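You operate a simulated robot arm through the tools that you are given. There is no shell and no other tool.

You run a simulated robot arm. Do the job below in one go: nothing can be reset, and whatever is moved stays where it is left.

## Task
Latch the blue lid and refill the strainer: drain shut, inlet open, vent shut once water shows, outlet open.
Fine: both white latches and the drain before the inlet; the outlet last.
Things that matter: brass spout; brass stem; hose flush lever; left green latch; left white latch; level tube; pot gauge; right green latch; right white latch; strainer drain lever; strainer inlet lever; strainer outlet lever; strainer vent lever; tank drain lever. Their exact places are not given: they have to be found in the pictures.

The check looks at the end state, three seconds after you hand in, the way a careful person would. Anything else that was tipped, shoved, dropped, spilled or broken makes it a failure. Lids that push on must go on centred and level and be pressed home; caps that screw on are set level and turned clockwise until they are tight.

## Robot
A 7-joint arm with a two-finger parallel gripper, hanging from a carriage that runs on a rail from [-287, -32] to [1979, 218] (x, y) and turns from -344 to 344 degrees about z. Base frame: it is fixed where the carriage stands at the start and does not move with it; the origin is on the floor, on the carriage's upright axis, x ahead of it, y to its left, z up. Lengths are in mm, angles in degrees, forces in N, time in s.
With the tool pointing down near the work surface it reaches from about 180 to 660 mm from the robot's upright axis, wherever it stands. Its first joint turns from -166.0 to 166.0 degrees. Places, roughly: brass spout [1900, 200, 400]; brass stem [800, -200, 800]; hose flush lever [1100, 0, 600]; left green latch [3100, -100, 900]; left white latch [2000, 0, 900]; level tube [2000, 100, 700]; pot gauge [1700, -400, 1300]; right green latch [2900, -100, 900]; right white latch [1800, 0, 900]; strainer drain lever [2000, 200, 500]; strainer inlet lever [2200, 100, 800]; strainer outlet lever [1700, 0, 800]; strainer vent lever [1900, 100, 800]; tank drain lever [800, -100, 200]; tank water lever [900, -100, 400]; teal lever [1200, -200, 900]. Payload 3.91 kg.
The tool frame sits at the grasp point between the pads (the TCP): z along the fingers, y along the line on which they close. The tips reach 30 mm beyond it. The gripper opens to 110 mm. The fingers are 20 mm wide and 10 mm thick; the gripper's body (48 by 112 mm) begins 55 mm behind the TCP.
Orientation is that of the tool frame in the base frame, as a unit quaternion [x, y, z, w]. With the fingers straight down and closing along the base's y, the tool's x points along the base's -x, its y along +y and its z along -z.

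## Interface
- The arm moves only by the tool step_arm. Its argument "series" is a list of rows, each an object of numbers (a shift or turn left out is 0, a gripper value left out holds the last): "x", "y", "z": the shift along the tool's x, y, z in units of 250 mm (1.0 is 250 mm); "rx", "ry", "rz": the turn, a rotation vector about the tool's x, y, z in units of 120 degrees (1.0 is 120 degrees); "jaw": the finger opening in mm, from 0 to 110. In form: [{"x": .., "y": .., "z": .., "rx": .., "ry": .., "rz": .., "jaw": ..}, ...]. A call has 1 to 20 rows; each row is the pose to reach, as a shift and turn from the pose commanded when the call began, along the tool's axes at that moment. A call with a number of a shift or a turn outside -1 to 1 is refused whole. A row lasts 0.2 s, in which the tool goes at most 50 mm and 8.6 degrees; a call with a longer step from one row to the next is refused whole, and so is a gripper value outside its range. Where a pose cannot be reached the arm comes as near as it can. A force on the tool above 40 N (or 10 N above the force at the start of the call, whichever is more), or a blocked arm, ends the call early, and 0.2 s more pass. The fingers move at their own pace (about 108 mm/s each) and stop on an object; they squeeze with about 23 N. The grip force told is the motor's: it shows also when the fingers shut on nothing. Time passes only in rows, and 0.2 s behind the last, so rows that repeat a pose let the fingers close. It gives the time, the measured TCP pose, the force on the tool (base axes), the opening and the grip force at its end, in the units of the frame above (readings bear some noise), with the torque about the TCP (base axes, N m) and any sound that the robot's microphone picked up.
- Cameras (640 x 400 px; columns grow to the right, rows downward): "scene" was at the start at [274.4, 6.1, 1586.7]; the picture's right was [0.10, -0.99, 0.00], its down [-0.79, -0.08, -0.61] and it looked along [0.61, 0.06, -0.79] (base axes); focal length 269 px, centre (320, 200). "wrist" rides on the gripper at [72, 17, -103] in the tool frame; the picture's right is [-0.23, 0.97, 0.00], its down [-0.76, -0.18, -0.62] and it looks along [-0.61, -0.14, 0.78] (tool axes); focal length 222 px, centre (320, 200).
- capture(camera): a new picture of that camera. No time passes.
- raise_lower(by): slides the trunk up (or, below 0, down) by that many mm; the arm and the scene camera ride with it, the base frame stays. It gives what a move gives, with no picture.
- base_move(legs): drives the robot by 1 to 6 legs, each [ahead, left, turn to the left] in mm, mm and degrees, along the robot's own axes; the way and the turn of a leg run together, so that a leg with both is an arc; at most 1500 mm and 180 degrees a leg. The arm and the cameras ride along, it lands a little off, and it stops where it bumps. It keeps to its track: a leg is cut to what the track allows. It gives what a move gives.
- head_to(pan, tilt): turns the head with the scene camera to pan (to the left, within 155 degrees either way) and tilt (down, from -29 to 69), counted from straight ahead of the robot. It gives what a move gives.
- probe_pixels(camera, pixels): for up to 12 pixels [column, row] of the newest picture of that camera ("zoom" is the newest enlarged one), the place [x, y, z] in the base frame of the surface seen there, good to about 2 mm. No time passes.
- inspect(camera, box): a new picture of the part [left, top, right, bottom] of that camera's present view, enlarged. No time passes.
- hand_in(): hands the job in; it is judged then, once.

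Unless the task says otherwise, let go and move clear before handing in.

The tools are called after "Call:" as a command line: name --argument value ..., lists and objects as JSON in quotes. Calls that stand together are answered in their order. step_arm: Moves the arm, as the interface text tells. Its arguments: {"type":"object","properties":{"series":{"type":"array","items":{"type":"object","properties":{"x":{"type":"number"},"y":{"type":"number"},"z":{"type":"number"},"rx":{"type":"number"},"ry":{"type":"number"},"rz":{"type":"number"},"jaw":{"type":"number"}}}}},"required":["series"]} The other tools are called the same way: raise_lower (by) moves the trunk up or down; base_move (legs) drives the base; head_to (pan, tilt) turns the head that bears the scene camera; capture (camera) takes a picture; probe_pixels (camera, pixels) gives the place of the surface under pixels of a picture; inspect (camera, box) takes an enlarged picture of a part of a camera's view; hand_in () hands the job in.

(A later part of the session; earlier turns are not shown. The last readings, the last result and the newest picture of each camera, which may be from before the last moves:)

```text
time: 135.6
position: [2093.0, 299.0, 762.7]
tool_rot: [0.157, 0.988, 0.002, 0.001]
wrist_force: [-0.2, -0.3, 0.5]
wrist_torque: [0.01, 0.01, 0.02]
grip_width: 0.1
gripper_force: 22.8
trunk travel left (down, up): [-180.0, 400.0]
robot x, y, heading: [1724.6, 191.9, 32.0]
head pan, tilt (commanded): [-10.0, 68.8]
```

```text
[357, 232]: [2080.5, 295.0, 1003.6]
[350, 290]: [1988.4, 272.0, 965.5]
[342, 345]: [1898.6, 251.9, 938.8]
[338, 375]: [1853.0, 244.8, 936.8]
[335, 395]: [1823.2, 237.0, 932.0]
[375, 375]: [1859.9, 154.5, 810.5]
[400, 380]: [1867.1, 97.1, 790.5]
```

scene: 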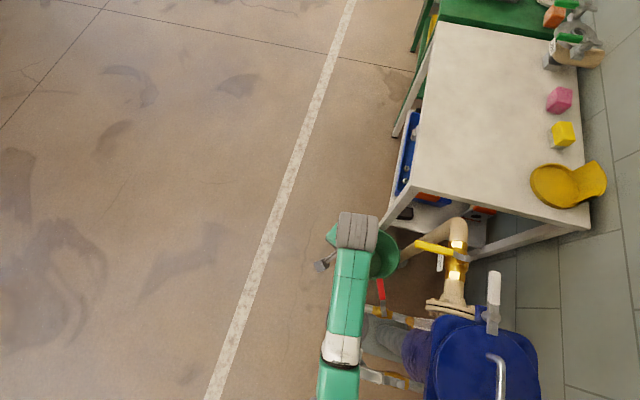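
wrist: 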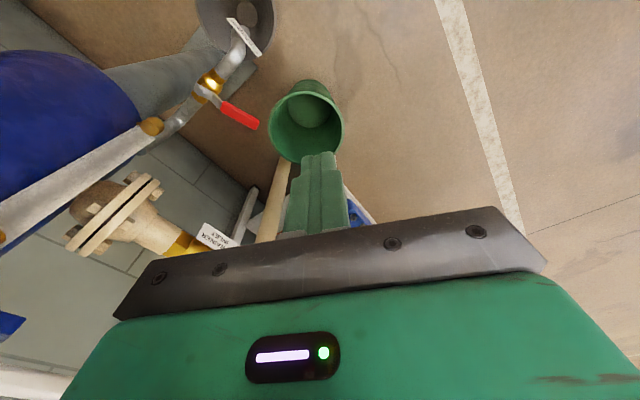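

The elbow hangs low near (1800,235) with its underside around z≈820, too close to the vent lever level. I raise the trunk and bring the carriage forward to about x=1850, so the arm can reach the drain from above with its elbow high.

Call:
raise_lower --by 95

Call:
base_move --legs '[[113, -54, 0]]'

Call:
step_arm --series '[{"x": 0.1, "y": -0.05}, {"x": 0.2, "y": -0.1}, {"x": 0.3, "y": -0.15}, {"x": 0.4, "y": -0.2}, {"x": 0.45, "y": -0.3}, {"x": 0.45, "y": -0.3}]'

Call:
head_to --pan -25 --tilt 69

Call:
capture --camera "scene"

```text
time: 136.9
position: [2092.8, 299.8, 857.4]
tool_rot: [0.156, 0.988, 0.001, 0.001]
wrist_force: [0.4, 0.4, 0.3]
wrist_torque: [0.01, -0.02, 0.0]
grip_width: 0.0
gripper_force: 22.9
trunk travel left (down, up): [-275.0, 305.0]
robot x, y, heading: [1721.4, 187.2, 31.9]
head pan, tilt (commanded): [-10.0, 68.8]
```

```text
time: 138.2
position: [2216.3, 311.8, 858.4]
tool_rot: [0.158, 0.987, 0.001, 0.001]
wrist_force: [0.2, -0.3, -1.0]
wrist_torque: [0.01, -0.03, 0.03]
grip_width: 0.0
gripper_force: 22.7
trunk travel left (down, up): [-275.0, 305.0]
robot x, y, heading: [1845.8, 207.0, 31.4]
head pan, tilt (commanded): [-10.0, 68.8]
```

```text
time: 139.6
position: [2083.4, 274.3, 858.2]
tool_rot: [0.158, 0.987, 0.001, 0.001]
wrist_force: [0.2, -0.2, -0.9]
wrist_torque: [0.04, 0.01, 0.02]
grip_width: 0.2
gripper_force: 23.0
trunk travel left (down, up): [-275.0, 305.0]
robot x, y, heading: [1846.8, 204.2, 31.6]
head pan, tilt (commanded): [-10.0, 68.8]
```

```text
time: 140.3
position: [2083.6, 274.3, 858.3]
tool_rot: [0.158, 0.987, 0.001, 0.001]
wrist_force: [0.5, 0.6, -0.3]
wrist_torque: [0.0, 0.0, 0.0]
grip_width: 0.0
gripper_force: 22.8
trunk travel left (down, up): [-275.0, 305.0]
robot x, y, heading: [1845.9, 206.8, 31.6]
head pan, tilt (commanded): [-25.0, 68.8]
```

```text
taken
```

scene: 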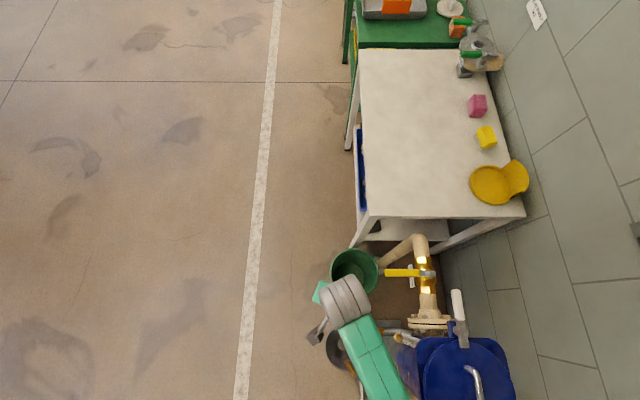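

Call:
probe_pixels --camera "scene" --pixels '[[345, 298], [362, 335], [378, 365], [392, 392], [350, 372], [405, 338], [388, 322]]'

Call:
head_to --pan -60 --tilt 69

Call:
capture --camera "scene"

```text
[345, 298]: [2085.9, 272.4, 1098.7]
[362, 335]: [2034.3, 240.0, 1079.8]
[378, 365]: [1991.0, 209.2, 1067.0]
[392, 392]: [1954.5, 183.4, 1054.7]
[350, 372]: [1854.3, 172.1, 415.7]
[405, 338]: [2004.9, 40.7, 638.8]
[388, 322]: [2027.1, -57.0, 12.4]
```

```text
time: 141.3
position: [2083.9, 273.8, 858.1]
tool_rot: [0.157, 0.988, 0.001, 0.001]
wrist_force: [0.4, 0.3, -0.6]
wrist_torque: [-0.01, -0.02, 0.0]
grip_width: 0.2
gripper_force: 23.0
trunk travel left (down, up): [-275.0, 305.0]
robot x, y, heading: [1845.5, 203.1, 31.5]
head pan, tilt (commanded): [-60.0, 68.8]
```

```text
taken
```

scene: 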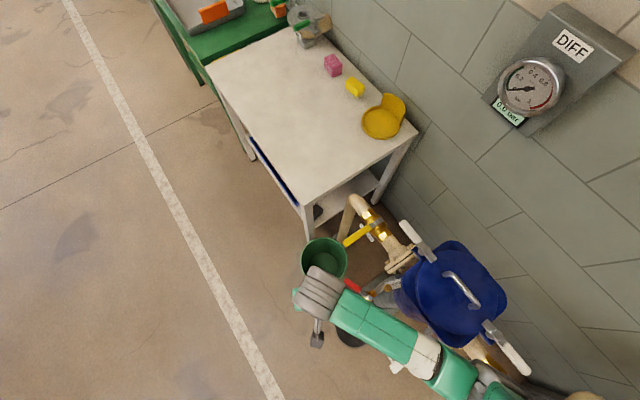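

Call:
probe_pixels --camera "scene" --pixels '[[370, 318], [400, 342], [430, 362], [455, 378], [480, 390], [505, 395]]'

```text
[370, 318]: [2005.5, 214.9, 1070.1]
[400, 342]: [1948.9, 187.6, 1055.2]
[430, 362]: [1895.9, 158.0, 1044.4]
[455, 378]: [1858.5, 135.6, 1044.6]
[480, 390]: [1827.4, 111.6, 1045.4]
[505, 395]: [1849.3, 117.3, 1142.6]
```

The elbow is high (≈1000) and my estimate shows the forearm clearing the flange and vent lever if the tool tilts about 20° outward. I apply that tilt and descend partway to (2068,205,700).

Call:
step_arm --series '[{"x": -0.004, "y": -0.047, "z": 0.105, "rx": 0.026, "ry": -0.009}, {"x": -0.009, "y": -0.094, "z": 0.211, "rx": 0.053, "ry": -0.017}, {"x": -0.013, "y": -0.141, "z": 0.316, "rx": 0.079, "ry": -0.026}, {"x": -0.017, "y": -0.188, "z": 0.421, "rx": 0.105, "ry": -0.035}, {"x": -0.022, "y": -0.235, "z": 0.527, "rx": 0.132, "ry": -0.043}, {"x": -0.026, "y": -0.282, "z": 0.632, "rx": 0.158, "ry": -0.052}, {"x": -0.026, "y": -0.282, "z": 0.632, "rx": 0.158, "ry": -0.052}]'

Call:
capture --camera "scene"

Call:
capture --camera "wrist"

```text
time: 142.9
position: [2071.8, 205.5, 695.6]
tool_rot: [0.155, 0.973, -0.17, 0.028]
wrist_force: [0.0, 0.6, -0.3]
wrist_torque: [-0.01, -0.02, -0.02]
grip_width: 0.1
gripper_force: 22.7
trunk travel left (down, up): [-275.0, 305.0]
robot x, y, heading: [1843.9, 202.1, 31.7]
head pan, tilt (commanded): [-60.0, 68.8]
```

```text
taken
```

scene: 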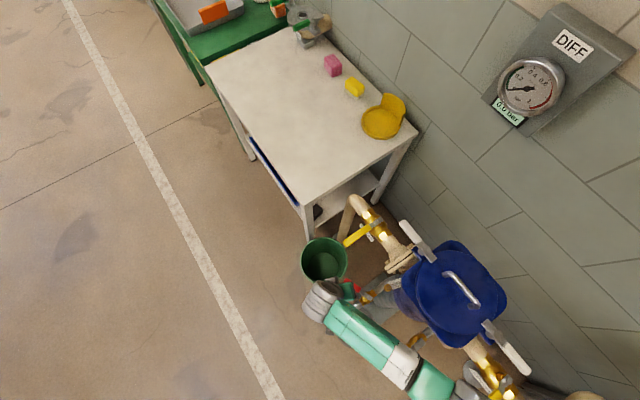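

```text
taken
```

wrist: 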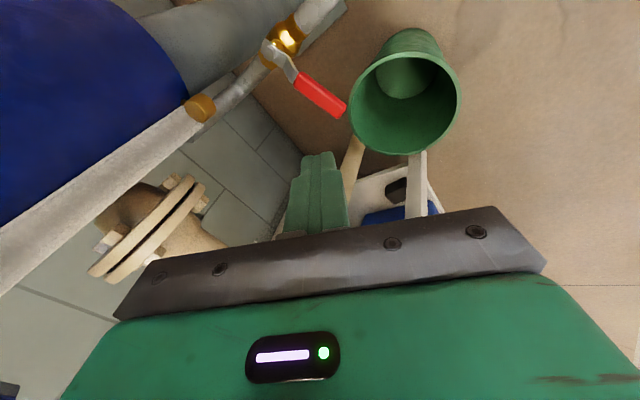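

No reach complaints, and the forearm now lies in front of the pot. I probe its clearance near the pot and vent.

Call:
probe_pixels --camera "scene" --pixels '[[335, 312], [365, 340], [395, 362], [405, 345], [430, 380], [450, 388], [420, 340]]'

Call:
probe_pixels --camera "wrist" --pixels '[[343, 112], [330, 100], [300, 85], [315, 108], [268, 50], [205, 108], [175, 190]]'

```text
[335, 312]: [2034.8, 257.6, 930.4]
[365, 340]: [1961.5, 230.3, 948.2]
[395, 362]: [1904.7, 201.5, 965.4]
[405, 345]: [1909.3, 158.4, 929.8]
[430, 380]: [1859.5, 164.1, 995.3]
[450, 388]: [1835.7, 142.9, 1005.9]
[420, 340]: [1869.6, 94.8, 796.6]
```

```text
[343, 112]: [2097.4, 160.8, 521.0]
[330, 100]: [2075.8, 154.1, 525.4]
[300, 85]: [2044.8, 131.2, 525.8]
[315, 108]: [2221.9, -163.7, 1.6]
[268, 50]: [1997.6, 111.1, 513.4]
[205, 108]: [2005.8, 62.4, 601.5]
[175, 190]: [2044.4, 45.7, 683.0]
```

Clearances are good (forearm edge at y≈158, z≥900). The red grip runs from (2045,131) to (2097,161). I descend to (2068,195,535).

Call:
step_arm --series '[{"x": 0.012, "y": 0.028, "z": 0.103}, {"x": 0.024, "y": 0.055, "z": 0.205}, {"x": 0.036, "y": 0.083, "z": 0.308}, {"x": 0.048, "y": 0.111, "z": 0.411}, {"x": 0.06, "y": 0.138, "z": 0.513}, {"x": 0.072, "y": 0.166, "z": 0.616}, {"x": 0.072, "y": 0.166, "z": 0.616}]'

Call:
capture --camera "wrist"

Call:
capture --camera "scene"

```text
time: 144.6
position: [2064.9, 196.4, 538.4]
tool_rot: [0.156, 0.973, -0.17, 0.028]
wrist_force: [-0.5, 0.4, -0.4]
wrist_torque: [0.0, 0.0, 0.0]
grip_width: 0.0
gripper_force: 22.8
trunk travel left (down, up): [-275.0, 305.0]
robot x, y, heading: [1849.9, 204.1, 31.4]
head pan, tilt (commanded): [-60.0, 68.8]
```

```text
taken
```

wrist: 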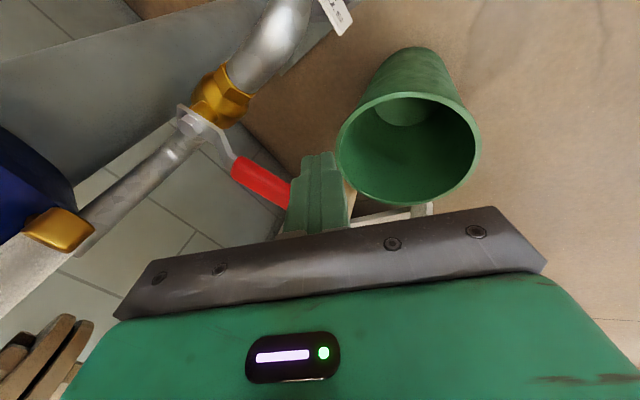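

```text
taken
```

scene: 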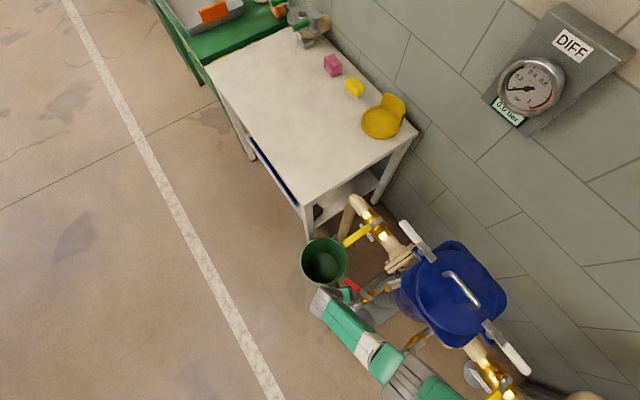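

The fingers are just outside the red grip (wrist 320,195). I check the elbow clearance once more, then push the grip toward the pot side (−y) slowly.

Call:
probe_pixels --camera "scene" --pixels '[[345, 325], [368, 348], [385, 362], [405, 378], [425, 388], [416, 342]]'

Call:
step_arm --series '[{"x": -0.009, "y": -0.021, "z": 0.01}, {"x": -0.017, "y": -0.043, "z": 0.02}, {"x": -0.026, "y": -0.064, "z": 0.03}, {"x": -0.035, "y": -0.086, "z": 0.04}, {"x": -0.043, "y": -0.107, "z": 0.049}, {"x": -0.052, "y": -0.128, "z": 0.059}, {"x": -0.06, "y": -0.15, "z": 0.069}, {"x": -0.069, "y": -0.171, "z": 0.079}, {"x": -0.069, "y": -0.171, "z": 0.079}]'

Call:
capture --camera "wrist"

```text
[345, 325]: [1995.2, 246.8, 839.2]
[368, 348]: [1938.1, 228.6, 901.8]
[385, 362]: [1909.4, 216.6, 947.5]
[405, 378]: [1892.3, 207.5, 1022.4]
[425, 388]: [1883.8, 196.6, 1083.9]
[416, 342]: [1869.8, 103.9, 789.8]
```

```text
time: 146.6
position: [2069.6, 149.0, 535.7]
tool_rot: [0.157, 0.973, -0.169, 0.028]
wrist_force: [0.6, 5.3, 2.7]
wrist_torque: [0.06, -0.03, 0.05]
grip_width: 0.0
gripper_force: 23.3
trunk travel left (down, up): [-275.0, 305.0]
robot x, y, heading: [1844.5, 205.7, 31.9]
head pan, tilt (commanded): [-60.0, 68.8]
```

```text
taken
```

wrist: 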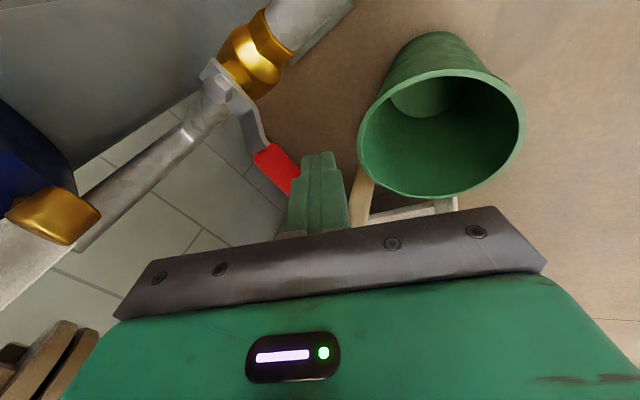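

A 5 N reaction starts: the lever is reaching its stop. I press a few mm more and then measure its angle.

Call:
step_arm --series '[{"x": -0.003, "y": -0.007, "z": 0.003}, {"x": -0.006, "y": -0.014, "z": 0.006}, {"x": -0.008, "y": -0.021, "z": 0.01}, {"x": -0.008, "y": -0.021, "z": 0.01}]'

Call:
inspect --camera "scene" --box '[320, 260, 420, 340]'

Call:
inspect --camera "wrist" --box '[180, 40, 340, 200]'

Call:
probe_pixels --camera "zoom" --pixels '[[140, 190], [290, 430], [330, 470], [310, 400]]'

```text
time: 147.6
position: [2069.6, 148.7, 534.3]
tool_rot: [0.155, 0.973, -0.168, 0.028]
wrist_force: [0.1, 16.0, -1.4]
wrist_torque: [0.37, 0.04, 0.1]
grip_width: 0.0
gripper_force: 23.2
trunk travel left (down, up): [-275.0, 305.0]
robot x, y, heading: [1849.1, 203.5, 31.7]
head pan, tilt (commanded): [-60.0, 68.8]
```

```text
5.00 times, centred on (370, 300) of scene
```

zoom: 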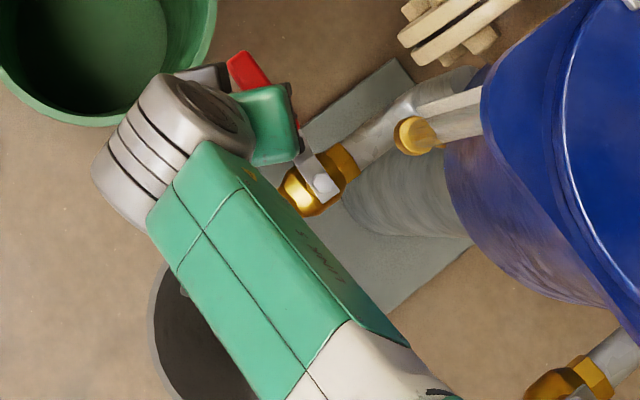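

```text
2.50 times, centred on (260, 120) of wrist
```

zoom: 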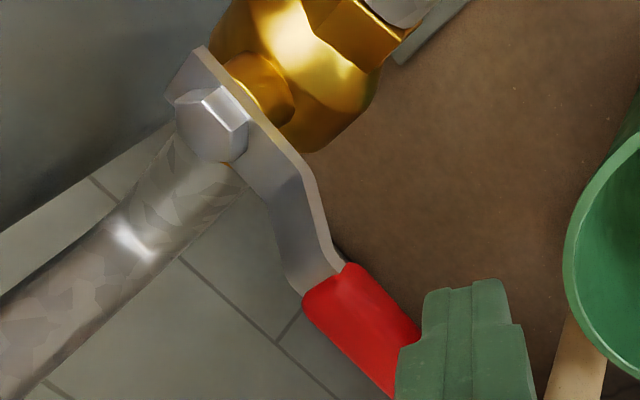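

```text
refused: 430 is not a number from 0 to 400
```

Call:
probe_pixels --camera "zoom" --pixels '[[210, 105], [270, 170], [320, 240], [310, 300], [350, 270], [335, 305], [370, 340], [395, 375]]'

```text
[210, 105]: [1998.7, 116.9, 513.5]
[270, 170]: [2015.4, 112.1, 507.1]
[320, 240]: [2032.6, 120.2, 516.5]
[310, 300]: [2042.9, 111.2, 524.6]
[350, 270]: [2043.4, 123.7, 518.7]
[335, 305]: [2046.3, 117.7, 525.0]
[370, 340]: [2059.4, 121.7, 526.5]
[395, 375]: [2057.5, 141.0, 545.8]
```

16 N with no further motion means the drain lever is at its stop. I back away and rise to verify the angle from above.

Call:
step_arm --series '[{"x": 0.024, "y": 0.074, "z": -0.05}, {"x": 0.048, "y": 0.148, "z": -0.099}, {"x": 0.039, "y": 0.12, "z": -0.2}, {"x": 0.03, "y": 0.093, "z": -0.32}, {"x": 0.021, "y": 0.065, "z": -0.45}, {"x": 0.01, "y": 0.03, "z": -0.58}, {"x": -0.003, "y": -0.005, "z": -0.71}, {"x": -0.016, "y": -0.043, "z": -0.835}, {"x": -0.016, "y": -0.043, "z": -0.835}]'

Call:
capture --camera "wrist"

Call:
capture --camera "scene"

```text
time: 149.6
position: [2071.4, 199.5, 736.2]
tool_rot: [0.156, 0.973, -0.17, 0.028]
wrist_force: [0.3, 0.2, 0.5]
wrist_torque: [0.02, -0.02, 0.02]
grip_width: 0.0
gripper_force: 23.4
trunk travel left (down, up): [-275.0, 305.0]
robot x, y, heading: [1848.4, 201.4, 31.5]
head pan, tilt (commanded): [-60.0, 68.8]
```

```text
taken
```

wrist: 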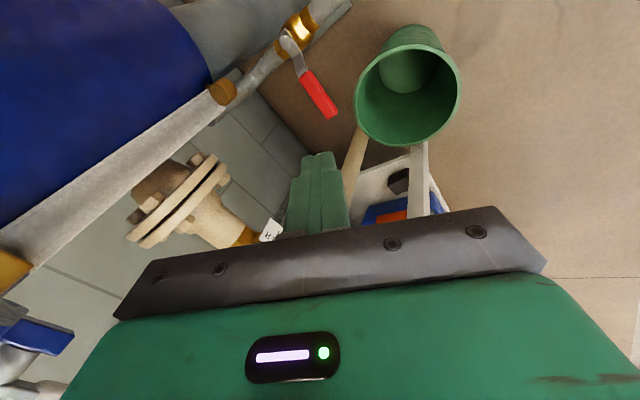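

```text
taken
```

scene: 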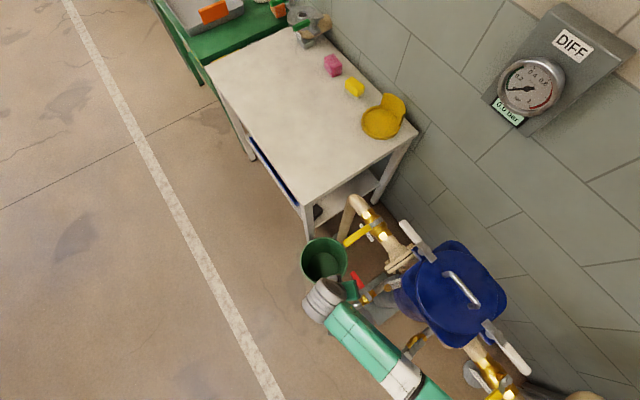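

Call:
inspect --camera "wrist" --box '[240, 0, 360, 130]'

Call:
probe_pixels --camera "wrist" --pixels '[[290, 42], [304, 74], [313, 78], [332, 118], [336, 110], [326, 115], [308, 82], [320, 95], [270, 70], [235, 85]]'

```text
3.08 times, centred on (300, 65) of wrist
```

zoom: 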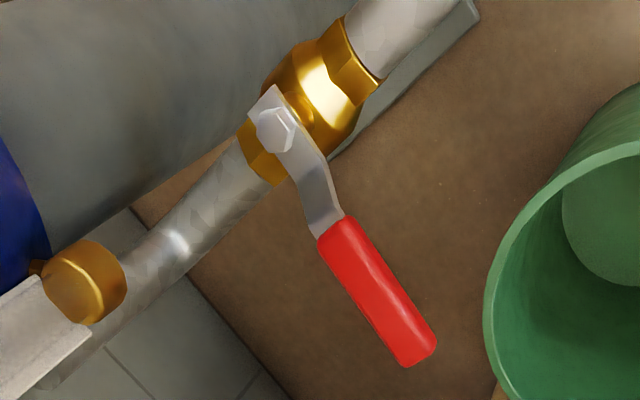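

```text
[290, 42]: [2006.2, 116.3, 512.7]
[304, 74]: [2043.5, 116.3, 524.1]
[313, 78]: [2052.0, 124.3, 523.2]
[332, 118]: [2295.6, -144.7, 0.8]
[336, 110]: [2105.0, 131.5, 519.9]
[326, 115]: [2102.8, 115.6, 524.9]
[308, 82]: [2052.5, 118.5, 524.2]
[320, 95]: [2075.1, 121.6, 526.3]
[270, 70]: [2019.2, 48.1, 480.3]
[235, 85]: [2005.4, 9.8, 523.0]
```

The drain lever now lies across its pipe (direction ≈5°, bolt (2004,108) to end (2104,123)), so the drain is shut. Next is the inlet lever; I zoom on it in the scene view.

Call:
inspect --camera "scene" --box '[325, 185, 435, 285]'

Call:
probe_pixels --camera "zoom" --pixels '[[120, 235], [255, 165], [250, 185], [190, 195], [285, 160], [400, 300], [370, 290], [440, 190], [510, 290], [480, 235], [330, 220], [190, 60]]'

```text
4.00 times, centred on (380, 235) of scene
```

zoom: 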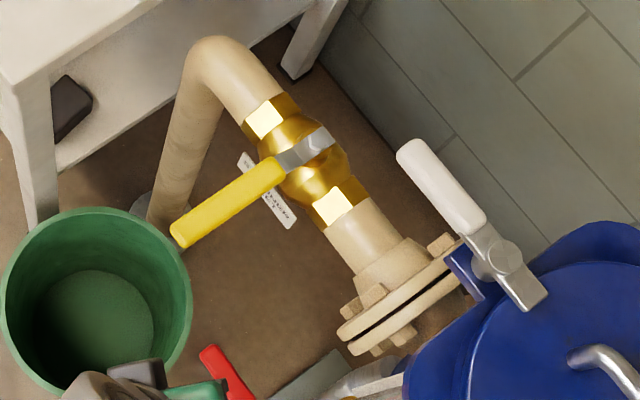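

```text
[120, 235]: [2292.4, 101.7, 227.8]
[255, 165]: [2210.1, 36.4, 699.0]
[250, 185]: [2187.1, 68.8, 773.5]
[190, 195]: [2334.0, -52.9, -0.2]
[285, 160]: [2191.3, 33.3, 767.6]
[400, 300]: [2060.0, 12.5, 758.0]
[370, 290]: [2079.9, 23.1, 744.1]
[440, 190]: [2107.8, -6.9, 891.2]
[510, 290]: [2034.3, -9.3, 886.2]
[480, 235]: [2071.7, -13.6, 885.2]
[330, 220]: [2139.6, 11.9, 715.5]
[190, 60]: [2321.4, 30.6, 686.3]
```

Call:
probe_pixels --camera "zoom" --pixels '[[320, 138], [300, 150], [278, 168], [183, 232], [230, 200], [265, 178], [440, 243], [425, 262], [410, 285], [360, 320], [395, 240], [350, 335]]'

Call:
inspect --camera "wrist" --box '[110, 130, 290, 240]'

```text
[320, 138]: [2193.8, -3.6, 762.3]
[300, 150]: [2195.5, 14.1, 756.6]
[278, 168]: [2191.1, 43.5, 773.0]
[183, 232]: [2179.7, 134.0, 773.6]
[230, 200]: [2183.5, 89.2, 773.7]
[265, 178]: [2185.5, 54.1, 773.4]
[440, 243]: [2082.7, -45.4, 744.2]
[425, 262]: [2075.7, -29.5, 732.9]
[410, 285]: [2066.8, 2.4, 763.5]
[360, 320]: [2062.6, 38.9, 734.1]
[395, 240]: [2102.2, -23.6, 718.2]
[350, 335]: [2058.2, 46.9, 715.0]
```

```text
3.56 times, centred on (200, 185) of wrist
```

zoom: 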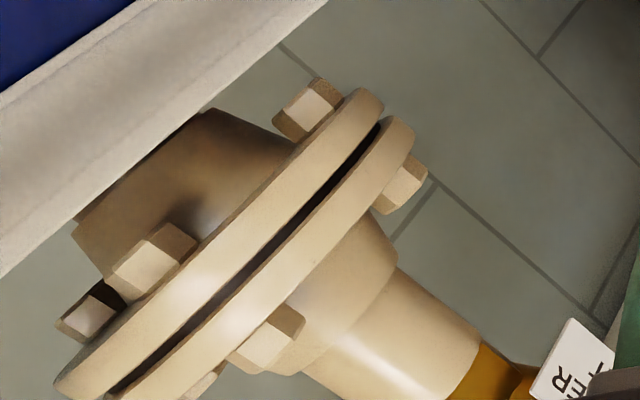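

The inlet lever points out at 97° (bolt (2194,-4), end (2180,134), top z≈773), across its pipe. I rise clear and roll the tool so its narrow side faces the pot, which leaves room under the left latch grip.

Call:
step_arm --series '[{"x": -0.012, "y": -0.037, "z": -0.107, "rz": 0.06}, {"x": -0.024, "y": -0.074, "z": -0.214, "rz": 0.12}, {"x": -0.037, "y": -0.11, "z": -0.322, "rz": 0.18}, {"x": -0.049, "y": -0.147, "z": -0.429, "rz": 0.24}, {"x": -0.049, "y": -0.147, "z": -0.429, "rz": 0.3}, {"x": -0.049, "y": -0.147, "z": -0.429, "rz": 0.36}, {"x": -0.049, "y": -0.147, "z": -0.429, "rz": 0.42}, {"x": -0.049, "y": -0.147, "z": -0.429, "rz": 0.48}, {"x": -0.049, "y": -0.147, "z": -0.429, "rz": 0.54}, {"x": -0.049, "y": -0.147, "z": -0.429, "rz": 0.6}, {"x": -0.049, "y": -0.147, "z": -0.429, "rz": 0.6}]'

Call:
capture --camera "scene"

```text
time: 151.9
position: [2067.5, 201.0, 849.3]
tool_rot: [0.698, 0.695, -0.121, 0.122]
wrist_force: [0.7, 0.0, -0.9]
wrist_torque: [-0.01, 0.04, 0.02]
grip_width: 0.0
gripper_force: 23.1
trunk travel left (down, up): [-275.0, 305.0]
robot x, y, heading: [1849.0, 204.7, 31.7]
head pan, tilt (commanded): [-60.0, 68.8]
```

```text
taken
```

scene: 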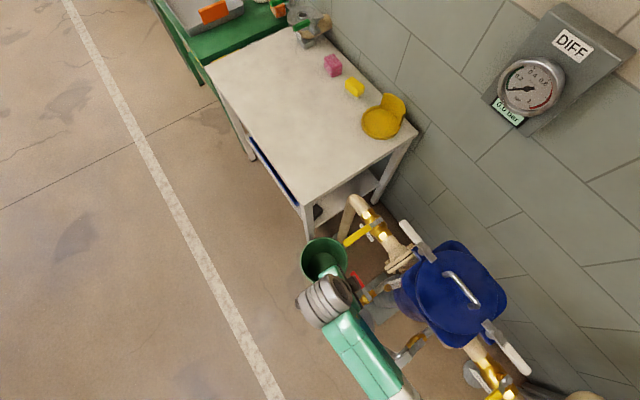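

Yaw is good. I move to the far (+x) side of the inlet lever with a 30° tilt, at (2222,185,850).

Call:
step_arm --series '[{"x": -0.012, "y": 0.124, "z": 0.004, "ry": -0.017}, {"x": -0.024, "y": 0.247, "z": 0.009, "ry": -0.033}, {"x": -0.036, "y": 0.371, "z": 0.013, "ry": -0.05}, {"x": -0.048, "y": 0.494, "z": 0.018, "ry": -0.066}, {"x": -0.06, "y": 0.618, "z": 0.022, "ry": -0.083}, {"x": -0.06, "y": 0.618, "z": 0.022, "ry": -0.083}]'

Call:
capture --camera "wrist"

Call:
capture --camera "scene"

```text
time: 153.3
position: [2224.6, 183.9, 850.6]
tool_rot: [0.685, 0.682, -0.181, 0.183]
wrist_force: [-0.3, -0.7, -0.1]
wrist_torque: [0.0, -0.04, 0.04]
grip_width: 0.2
gripper_force: 23.1
trunk travel left (down, up): [-275.0, 305.0]
robot x, y, heading: [1845.6, 206.5, 31.7]
head pan, tilt (commanded): [-60.0, 68.8]
```

```text
taken
```

wrist: 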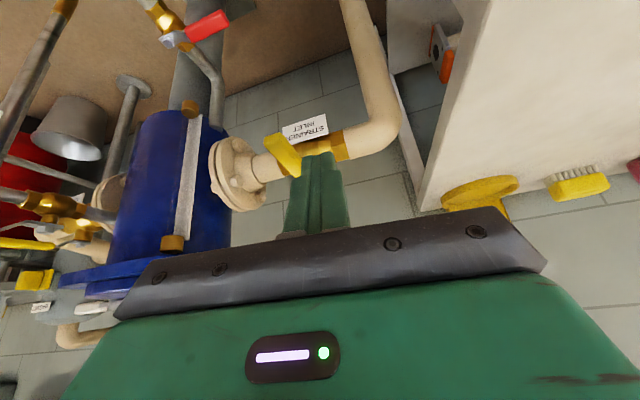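

```text
taken
```

scene: 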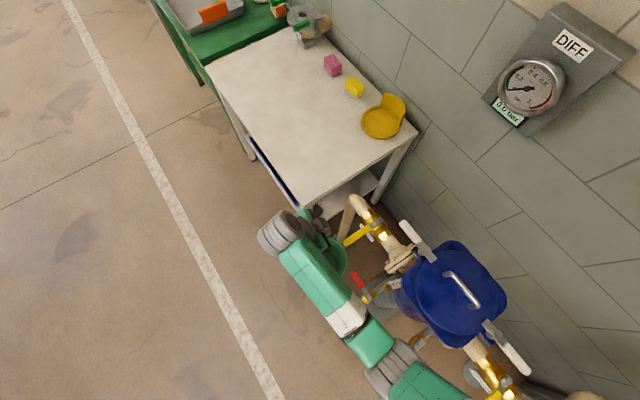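

The yellow lever is just left of the fingers in the wrist view (285,155). I lower beside its +x side to (2220,132,786).

Call:
step_arm --series '[{"x": -0.013, "y": -0.005, "z": 0.082}, {"x": -0.026, "y": -0.009, "z": 0.164}, {"x": -0.039, "y": -0.014, "z": 0.246}, {"x": -0.052, "y": -0.018, "z": 0.328}, {"x": -0.052, "y": -0.018, "z": 0.328}]'

Call:
inspect --camera "wrist" --box '[200, 60, 400, 240]'

Call:
inspect --camera "scene" --box '[280, 180, 440, 300]'

```text
time: 154.6
position: [2219.8, 132.3, 786.7]
tool_rot: [0.685, 0.682, -0.182, 0.182]
wrist_force: [-0.2, 0.9, 0.7]
wrist_torque: [0.0, -0.01, 0.01]
grip_width: 0.3
gripper_force: 23.2
trunk travel left (down, up): [-275.0, 305.0]
robot x, y, heading: [1846.4, 203.2, 31.9]
head pan, tilt (commanded): [-60.0, 68.8]
```

```text
2.22 times, centred on (300, 150) of wrist
```

zoom: 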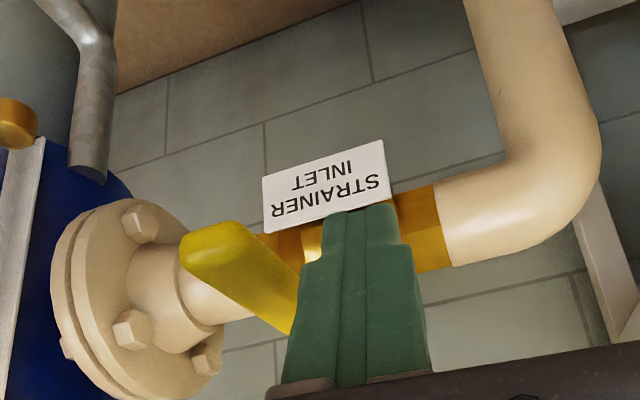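

```text
3.33 times, centred on (360, 240) of scene
```

zoom: 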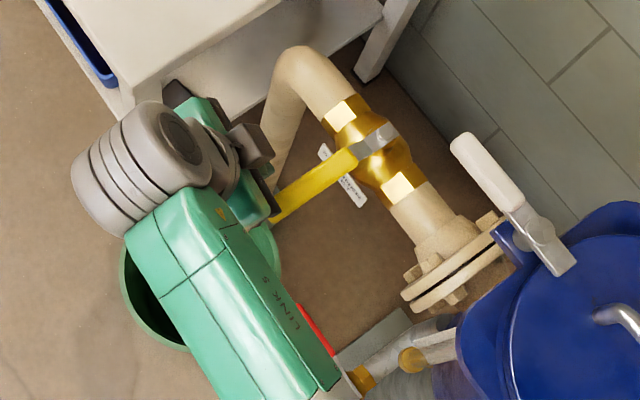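

Both latches and the drain are set, so the inlet may be opened now. I push gently toward the pot (counter-clockwise, the opening sense), checking force.

Call:
step_arm --series '[{"y": -0.02}, {"y": -0.04}, {"y": -0.06}, {"y": -0.076}, {"y": -0.092}, {"y": -0.108}, {"y": -0.124}, {"y": -0.124}]'

Call:
inspect --camera "scene" --box '[280, 180, 440, 300]'

```text
time: 156.1
position: [2200.1, 131.8, 788.3]
tool_rot: [0.683, 0.683, -0.175, 0.188]
wrist_force: [20.7, -5.5, -15.9]
wrist_torque: [0.22, -0.57, 0.51]
grip_width: 0.1
gripper_force: 23.0
trunk travel left (down, up): [-275.0, 305.0]
robot x, y, heading: [1848.3, 202.5, 31.6]
head pan, tilt (commanded): [-60.0, 68.8]
stopped in row 7: the force on the tool passed its limit at 43 N (the readings are from after the stop); the commanded pose is now the measured one
```

```text
3.33 times, centred on (360, 240) of scene
```

zoom: 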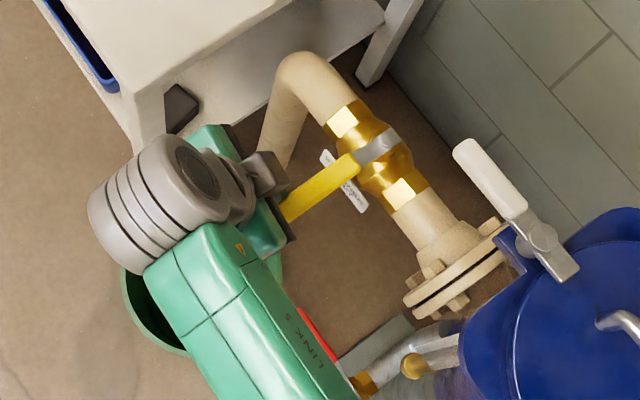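

The lever hit its stop immediately (43 N at first contact), so this direction is the shut stop, and the inlet opens the other way (toward +x). I back off, lift over the lever and come down on its −x side.

Call:
step_arm --series '[{"y": 0.06}, {"y": 0.06, "z": -0.16}, {"y": 0.06, "z": -0.34}, {"y": -0.06, "z": -0.34}, {"y": -0.22, "z": -0.34}, {"y": -0.23, "z": -0.18}, {"y": -0.23, "z": -0.02}, {"y": -0.23, "z": 0.0}, {"y": -0.23, "z": 0.0}]'

Call:
inspect --camera "wrist" --box '[200, 60, 400, 240]'

Call:
inspect --camera "scene" --box '[280, 180, 440, 300]'

```text
time: 158.1
position: [2137.8, 134.1, 786.3]
tool_rot: [0.683, 0.683, -0.178, 0.185]
wrist_force: [0.5, -0.1, -0.6]
wrist_torque: [0.03, 0.07, -0.01]
grip_width: 0.1
gripper_force: 23.6
trunk travel left (down, up): [-275.0, 305.0]
robot x, y, heading: [1846.4, 205.4, 31.7]
head pan, tilt (commanded): [-60.0, 68.8]
```

```text
2.22 times, centred on (300, 150) of wrist
```

zoom: 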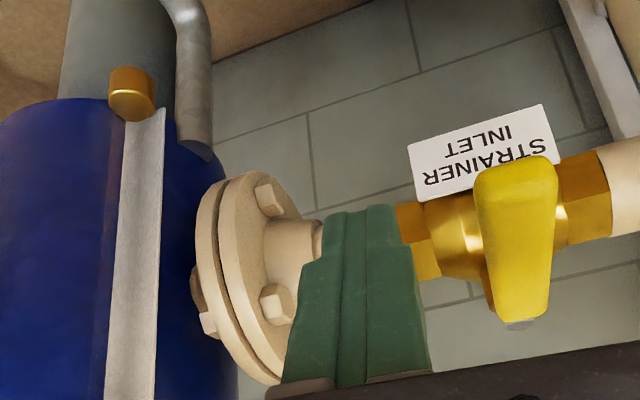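

```text
3.33 times, centred on (360, 240) of scene
```

zoom: 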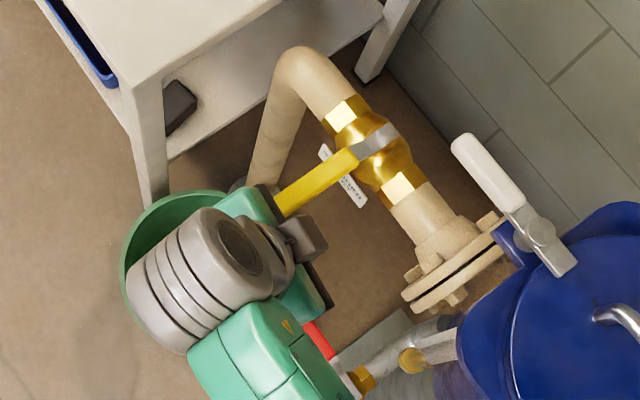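

The fingers are now on the −x side of the lever. I push toward +x for the first ~17° and watch the force.

Call:
step_arm --series '[{"x": -0.02, "y": 0.046, "z": 0.012}, {"x": -0.04, "y": 0.08, "z": 0.023}, {"x": -0.036, "y": 0.11, "z": 0.021}, {"x": -0.033, "y": 0.143, "z": 0.019}, {"x": -0.033, "y": 0.168, "z": 0.019}, {"x": -0.032, "y": 0.192, "z": 0.018}, {"x": -0.032, "y": 0.216, "z": 0.018}, {"x": -0.032, "y": 0.216, "z": 0.018}]'

Call:
inspect --camera "wrist" --box '[200, 60, 400, 240]'

```text
time: 159.9
position: [2191.8, 124.0, 788.0]
tool_rot: [0.684, 0.683, -0.178, 0.185]
wrist_force: [-0.4, -0.3, -0.7]
wrist_torque: [0.02, -0.02, 0.0]
grip_width: 0.0
gripper_force: 23.1
trunk travel left (down, up): [-275.0, 305.0]
robot x, y, heading: [1848.2, 204.7, 31.7]
head pan, tilt (commanded): [-60.0, 68.8]
```

```text
2.22 times, centred on (300, 150) of wrist
```

zoom: 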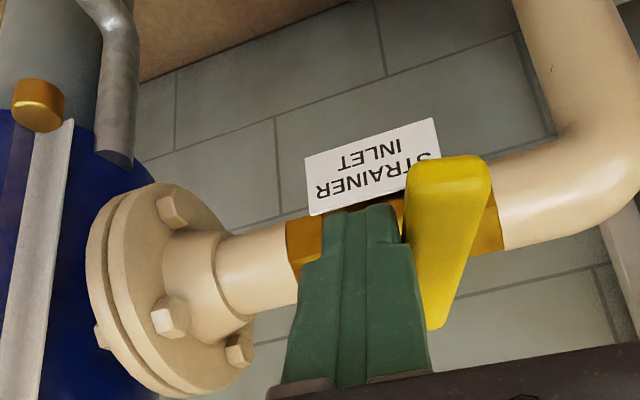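

It turns freely this way. I continue the arc to open the inlet fully.

Call:
step_arm --series '[{"x": -0.005, "y": 0.036, "z": 0.003}, {"x": -0.01, "y": 0.072, "z": 0.006}, {"x": -0.021, "y": 0.107, "z": 0.012}, {"x": -0.032, "y": 0.142, "z": 0.018}, {"x": -0.048, "y": 0.174, "z": 0.027}, {"x": -0.064, "y": 0.206, "z": 0.036}, {"x": -0.084, "y": 0.234, "z": 0.048}, {"x": -0.104, "y": 0.262, "z": 0.06}, {"x": -0.128, "y": 0.286, "z": 0.074}, {"x": -0.152, "y": 0.31, "z": 0.088}, {"x": -0.18, "y": 0.329, "z": 0.103}, {"x": -0.208, "y": 0.348, "z": 0.119}, {"x": -0.232, "y": 0.359, "z": 0.133}, {"x": -0.255, "y": 0.369, "z": 0.146}, {"x": -0.274, "y": 0.375, "z": 0.157}, {"x": -0.292, "y": 0.38, "z": 0.168}, {"x": -0.304, "y": 0.382, "z": 0.175}, {"x": -0.304, "y": 0.382, "z": 0.175}]'

Call:
inspect --camera "scene" --box '[280, 170, 480, 320]'

Call:
capture --camera "wrist"

```text
time: 163.7
position: [2284.5, 43.2, 787.0]
tool_rot: [0.684, 0.684, -0.177, 0.182]
wrist_force: [-8.4, 27.2, 11.5]
wrist_torque: [0.33, 0.25, -0.1]
grip_width: 0.0
gripper_force: 23.1
trunk travel left (down, up): [-275.0, 305.0]
robot x, y, heading: [1846.6, 201.6, 31.7]
head pan, tilt (commanded): [-60.0, 68.8]
```

```text
2.67 times, centred on (380, 245) of scene
```

zoom: 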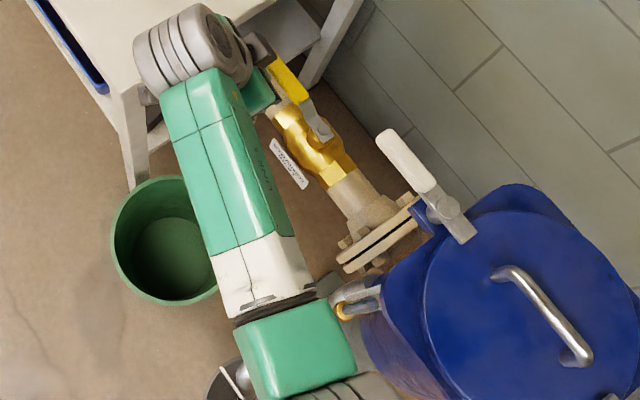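

```text
taken
```

wrist: 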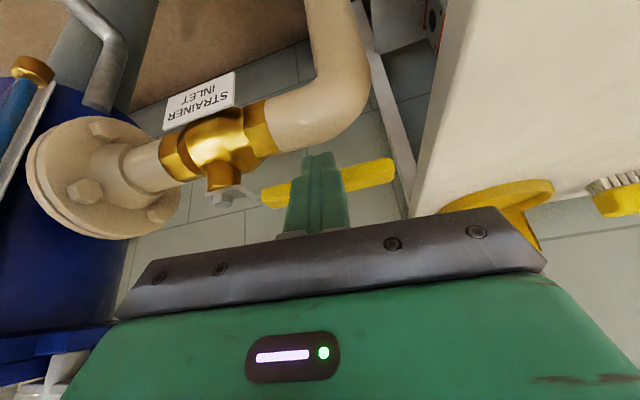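

The inlet is at its open stop (27 N) and the level tube at the left edge of the wrist view (20,95) already shows blue water rising. I retreat, lift, and drive back toward the vent without delay.

Call:
step_arm --series '[{"x": 0.104, "z": -0.06}, {"x": 0.208, "z": -0.12}, {"x": 0.12, "z": -0.29}, {"x": 0.02, "z": -0.46}, {"x": -0.06, "z": -0.62}]'

Call:
raise_lower --by 170

Call:
base_move --legs '[[-312, 148, 0]]'

Call:
capture --camera "scene"

Call:
capture --camera "wrist"

```text
time: 164.9
position: [2285.6, 96.0, 930.0]
tool_rot: [0.684, 0.683, -0.178, 0.183]
wrist_force: [-0.1, -0.3, 0.1]
wrist_torque: [0.0, 0.0, -0.03]
grip_width: 0.1
gripper_force: 23.0
trunk travel left (down, up): [-275.0, 305.0]
robot x, y, heading: [1846.9, 203.3, 31.4]
head pan, tilt (commanded): [-60.0, 68.8]
```

```text
time: 166.8
position: [2287.0, 95.2, 1100.1]
tool_rot: [0.684, 0.683, -0.178, 0.184]
wrist_force: [0.2, -0.3, 0.4]
wrist_torque: [0.0, 0.0, -0.01]
grip_width: 0.0
gripper_force: 22.4
trunk travel left (down, up): [-445.0, 135.0]
robot x, y, heading: [1845.9, 201.9, 31.6]
head pan, tilt (commanded): [-60.0, 68.8]
```

```text
time: 169.0
position: [1942.9, 47.1, 1101.0]
tool_rot: [0.692, 0.675, -0.18, 0.182]
wrist_force: [0.0, -0.1, -0.2]
wrist_torque: [0.0, -0.01, -0.01]
grip_width: 0.0
gripper_force: 23.3
trunk travel left (down, up): [-445.0, 135.0]
robot x, y, heading: [1504.4, 166.0, 30.4]
head pan, tilt (commanded): [-60.0, 68.8]
```

```text
taken
```

scene: 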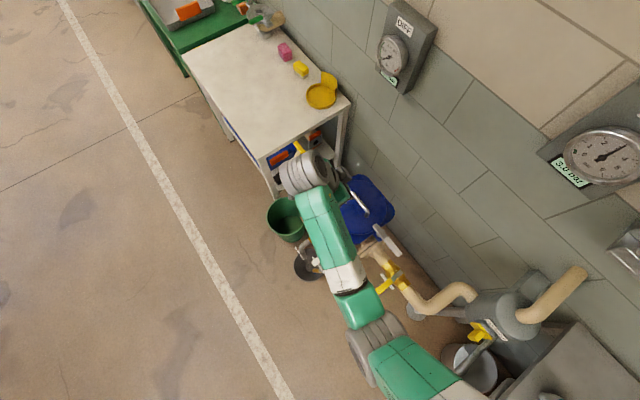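

```text
taken
```

wrist: 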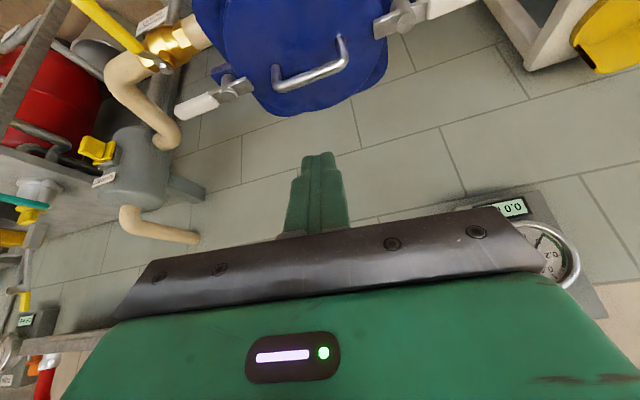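

The pot gauge (scene 600,155) has risen. I zoom on the gauge, and on the vent spout and funnel.

Call:
inspect --camera "scene" --box '[540, 110, 640, 190]'

Call:
inspect --camera "scene" --box '[260, 190, 420, 310]'

```text
5.00 times, centred on (590, 150) of scene
```

zoom: 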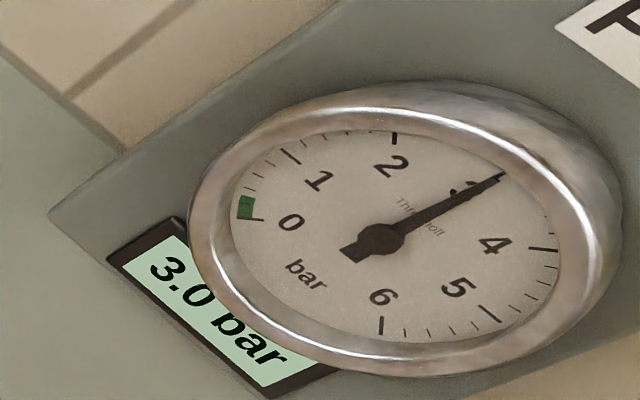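

```text
3.33 times, centred on (340, 250) of scene
```

zoom: 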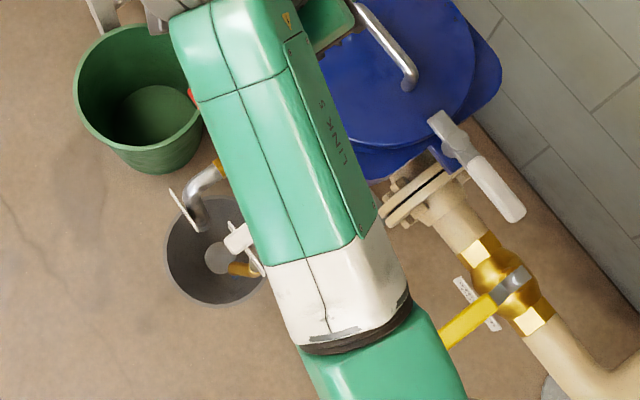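

Pot pressure reads 3.0 bar; no water is visible at the spout yet. I move the tool to hover beside the vent lever, on its −x side.

Call:
step_arm --series '[{"x": 0.135, "y": -0.076, "z": 0.028}, {"x": 0.269, "y": -0.153, "z": 0.057}, {"x": 0.404, "y": -0.229, "z": 0.085}, {"x": 0.538, "y": -0.305, "z": 0.114}, {"x": 0.673, "y": -0.381, "z": 0.142}, {"x": 0.808, "y": -0.458, "z": 0.171}, {"x": 0.942, "y": -0.534, "z": 0.199}]'

Call:
capture --camera "wrist"

Call:
capture --camera "scene"

```text
time: 170.6
position: [1815.0, 231.8, 940.6]
tool_rot: [0.691, 0.675, -0.18, 0.183]
wrist_force: [-0.6, 0.2, -0.5]
wrist_torque: [0.02, 0.0, 0.0]
grip_width: 0.0
gripper_force: 23.1
trunk travel left (down, up): [-445.0, 135.0]
robot x, y, heading: [1505.0, 166.4, 30.4]
head pan, tilt (commanded): [-60.0, 68.8]
```

```text
taken
```

wrist: 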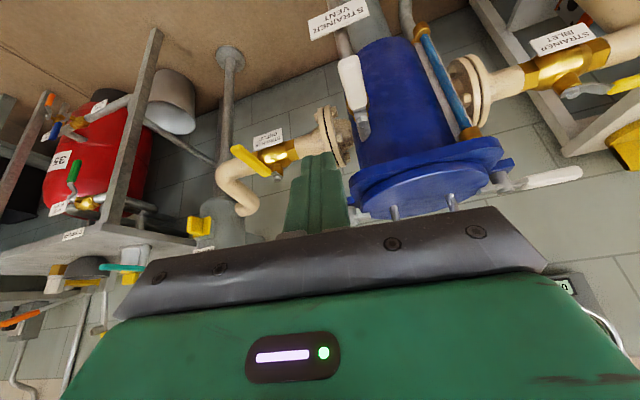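

```text
taken
```

scene: 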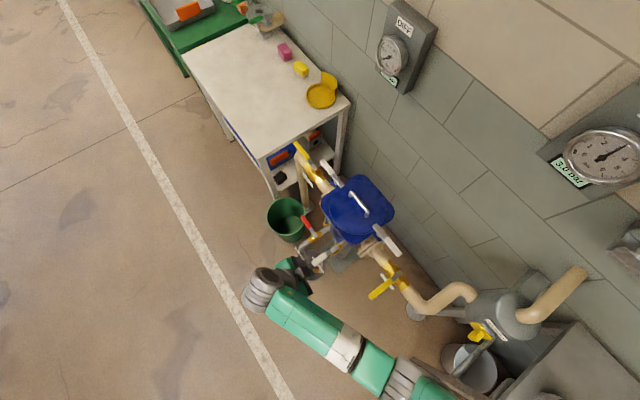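

The level tube in the wrist view (445,85) is blue along its length. I check the spout over the funnel for a stream.

Call:
inspect --camera "wrist" --box '[390, 0, 500, 150]'

Call:
inspect --camera "scene" --box '[280, 215, 360, 285]'

```text
2.67 times, centred on (445, 75) of wrist
```

zoom: 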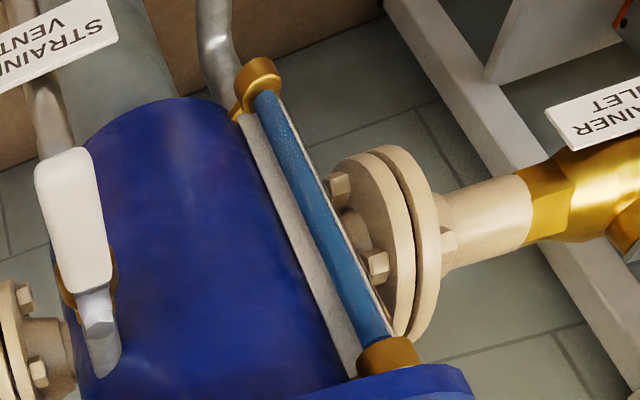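

```text
5.71 times, centred on (320, 250) of scene
```

zoom: 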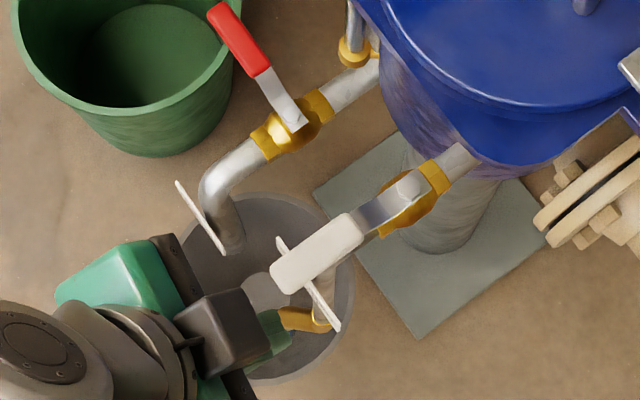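

Call:
inspect --camera "scene" --box '[306, 255, 346, 285]'

Call:
probe_pixels --camera "zoom" --pixels '[[235, 245], [200, 300], [150, 200]]'

```text
13.33 times, centred on (326, 270) of scene
```

zoom: 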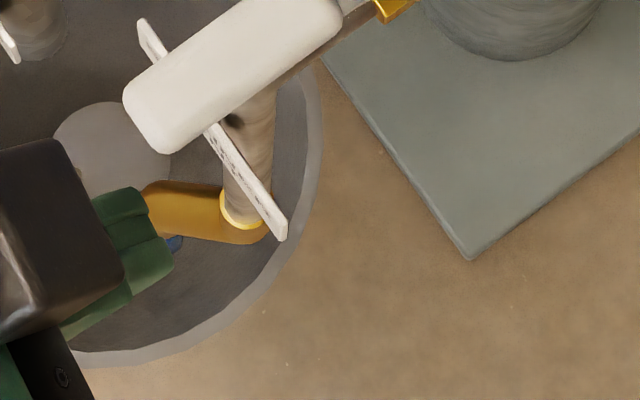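

```text
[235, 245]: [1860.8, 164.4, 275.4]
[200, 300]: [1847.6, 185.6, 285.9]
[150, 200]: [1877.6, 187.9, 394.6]
```

A blue trickle is visible just at the spout's mouth (zoom 178,242): water shows. I lower the fingers beside the vent lever on its −x side.

Call:
step_arm --series '[{"x": 0.029, "y": 0.008, "z": 0.121}, {"x": 0.058, "y": 0.016, "z": 0.243}, {"x": 0.087, "y": 0.023, "z": 0.364}, {"x": 0.116, "y": 0.031, "z": 0.485}, {"x": 0.116, "y": 0.031, "z": 0.485}]'

Call:
inspect --camera "wrist" --box '[220, 40, 420, 220]'

Call:
inspect --camera "scene" --box '[270, 215, 370, 295]'

```text
time: 171.8
position: [1823.1, 195.2, 819.9]
tool_rot: [0.692, 0.675, -0.181, 0.183]
wrist_force: [-0.8, -0.2, -0.2]
wrist_torque: [-0.01, 0.03, 0.04]
grip_width: 0.0
gripper_force: 22.5
trunk travel left (down, up): [-445.0, 135.0]
robot x, y, heading: [1508.0, 169.3, 30.3]
head pan, tilt (commanded): [-60.0, 68.8]
```

```text
2.22 times, centred on (320, 130) of wrist
```

zoom: 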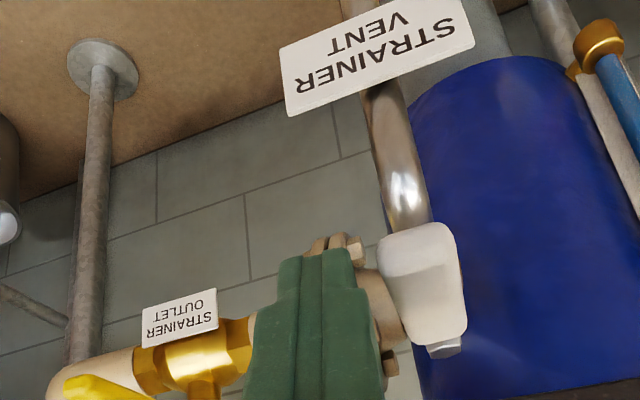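

```text
5.00 times, centred on (320, 255) of scene
```

zoom: 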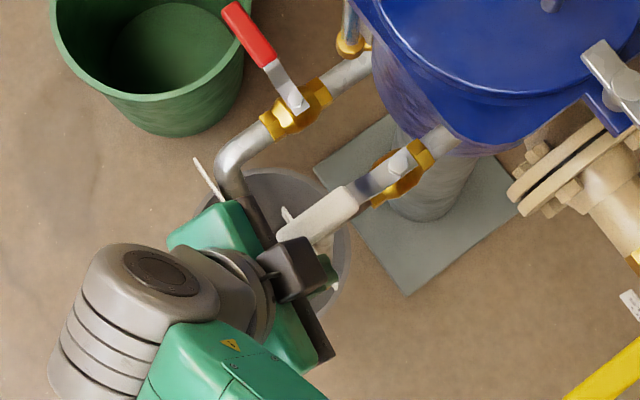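

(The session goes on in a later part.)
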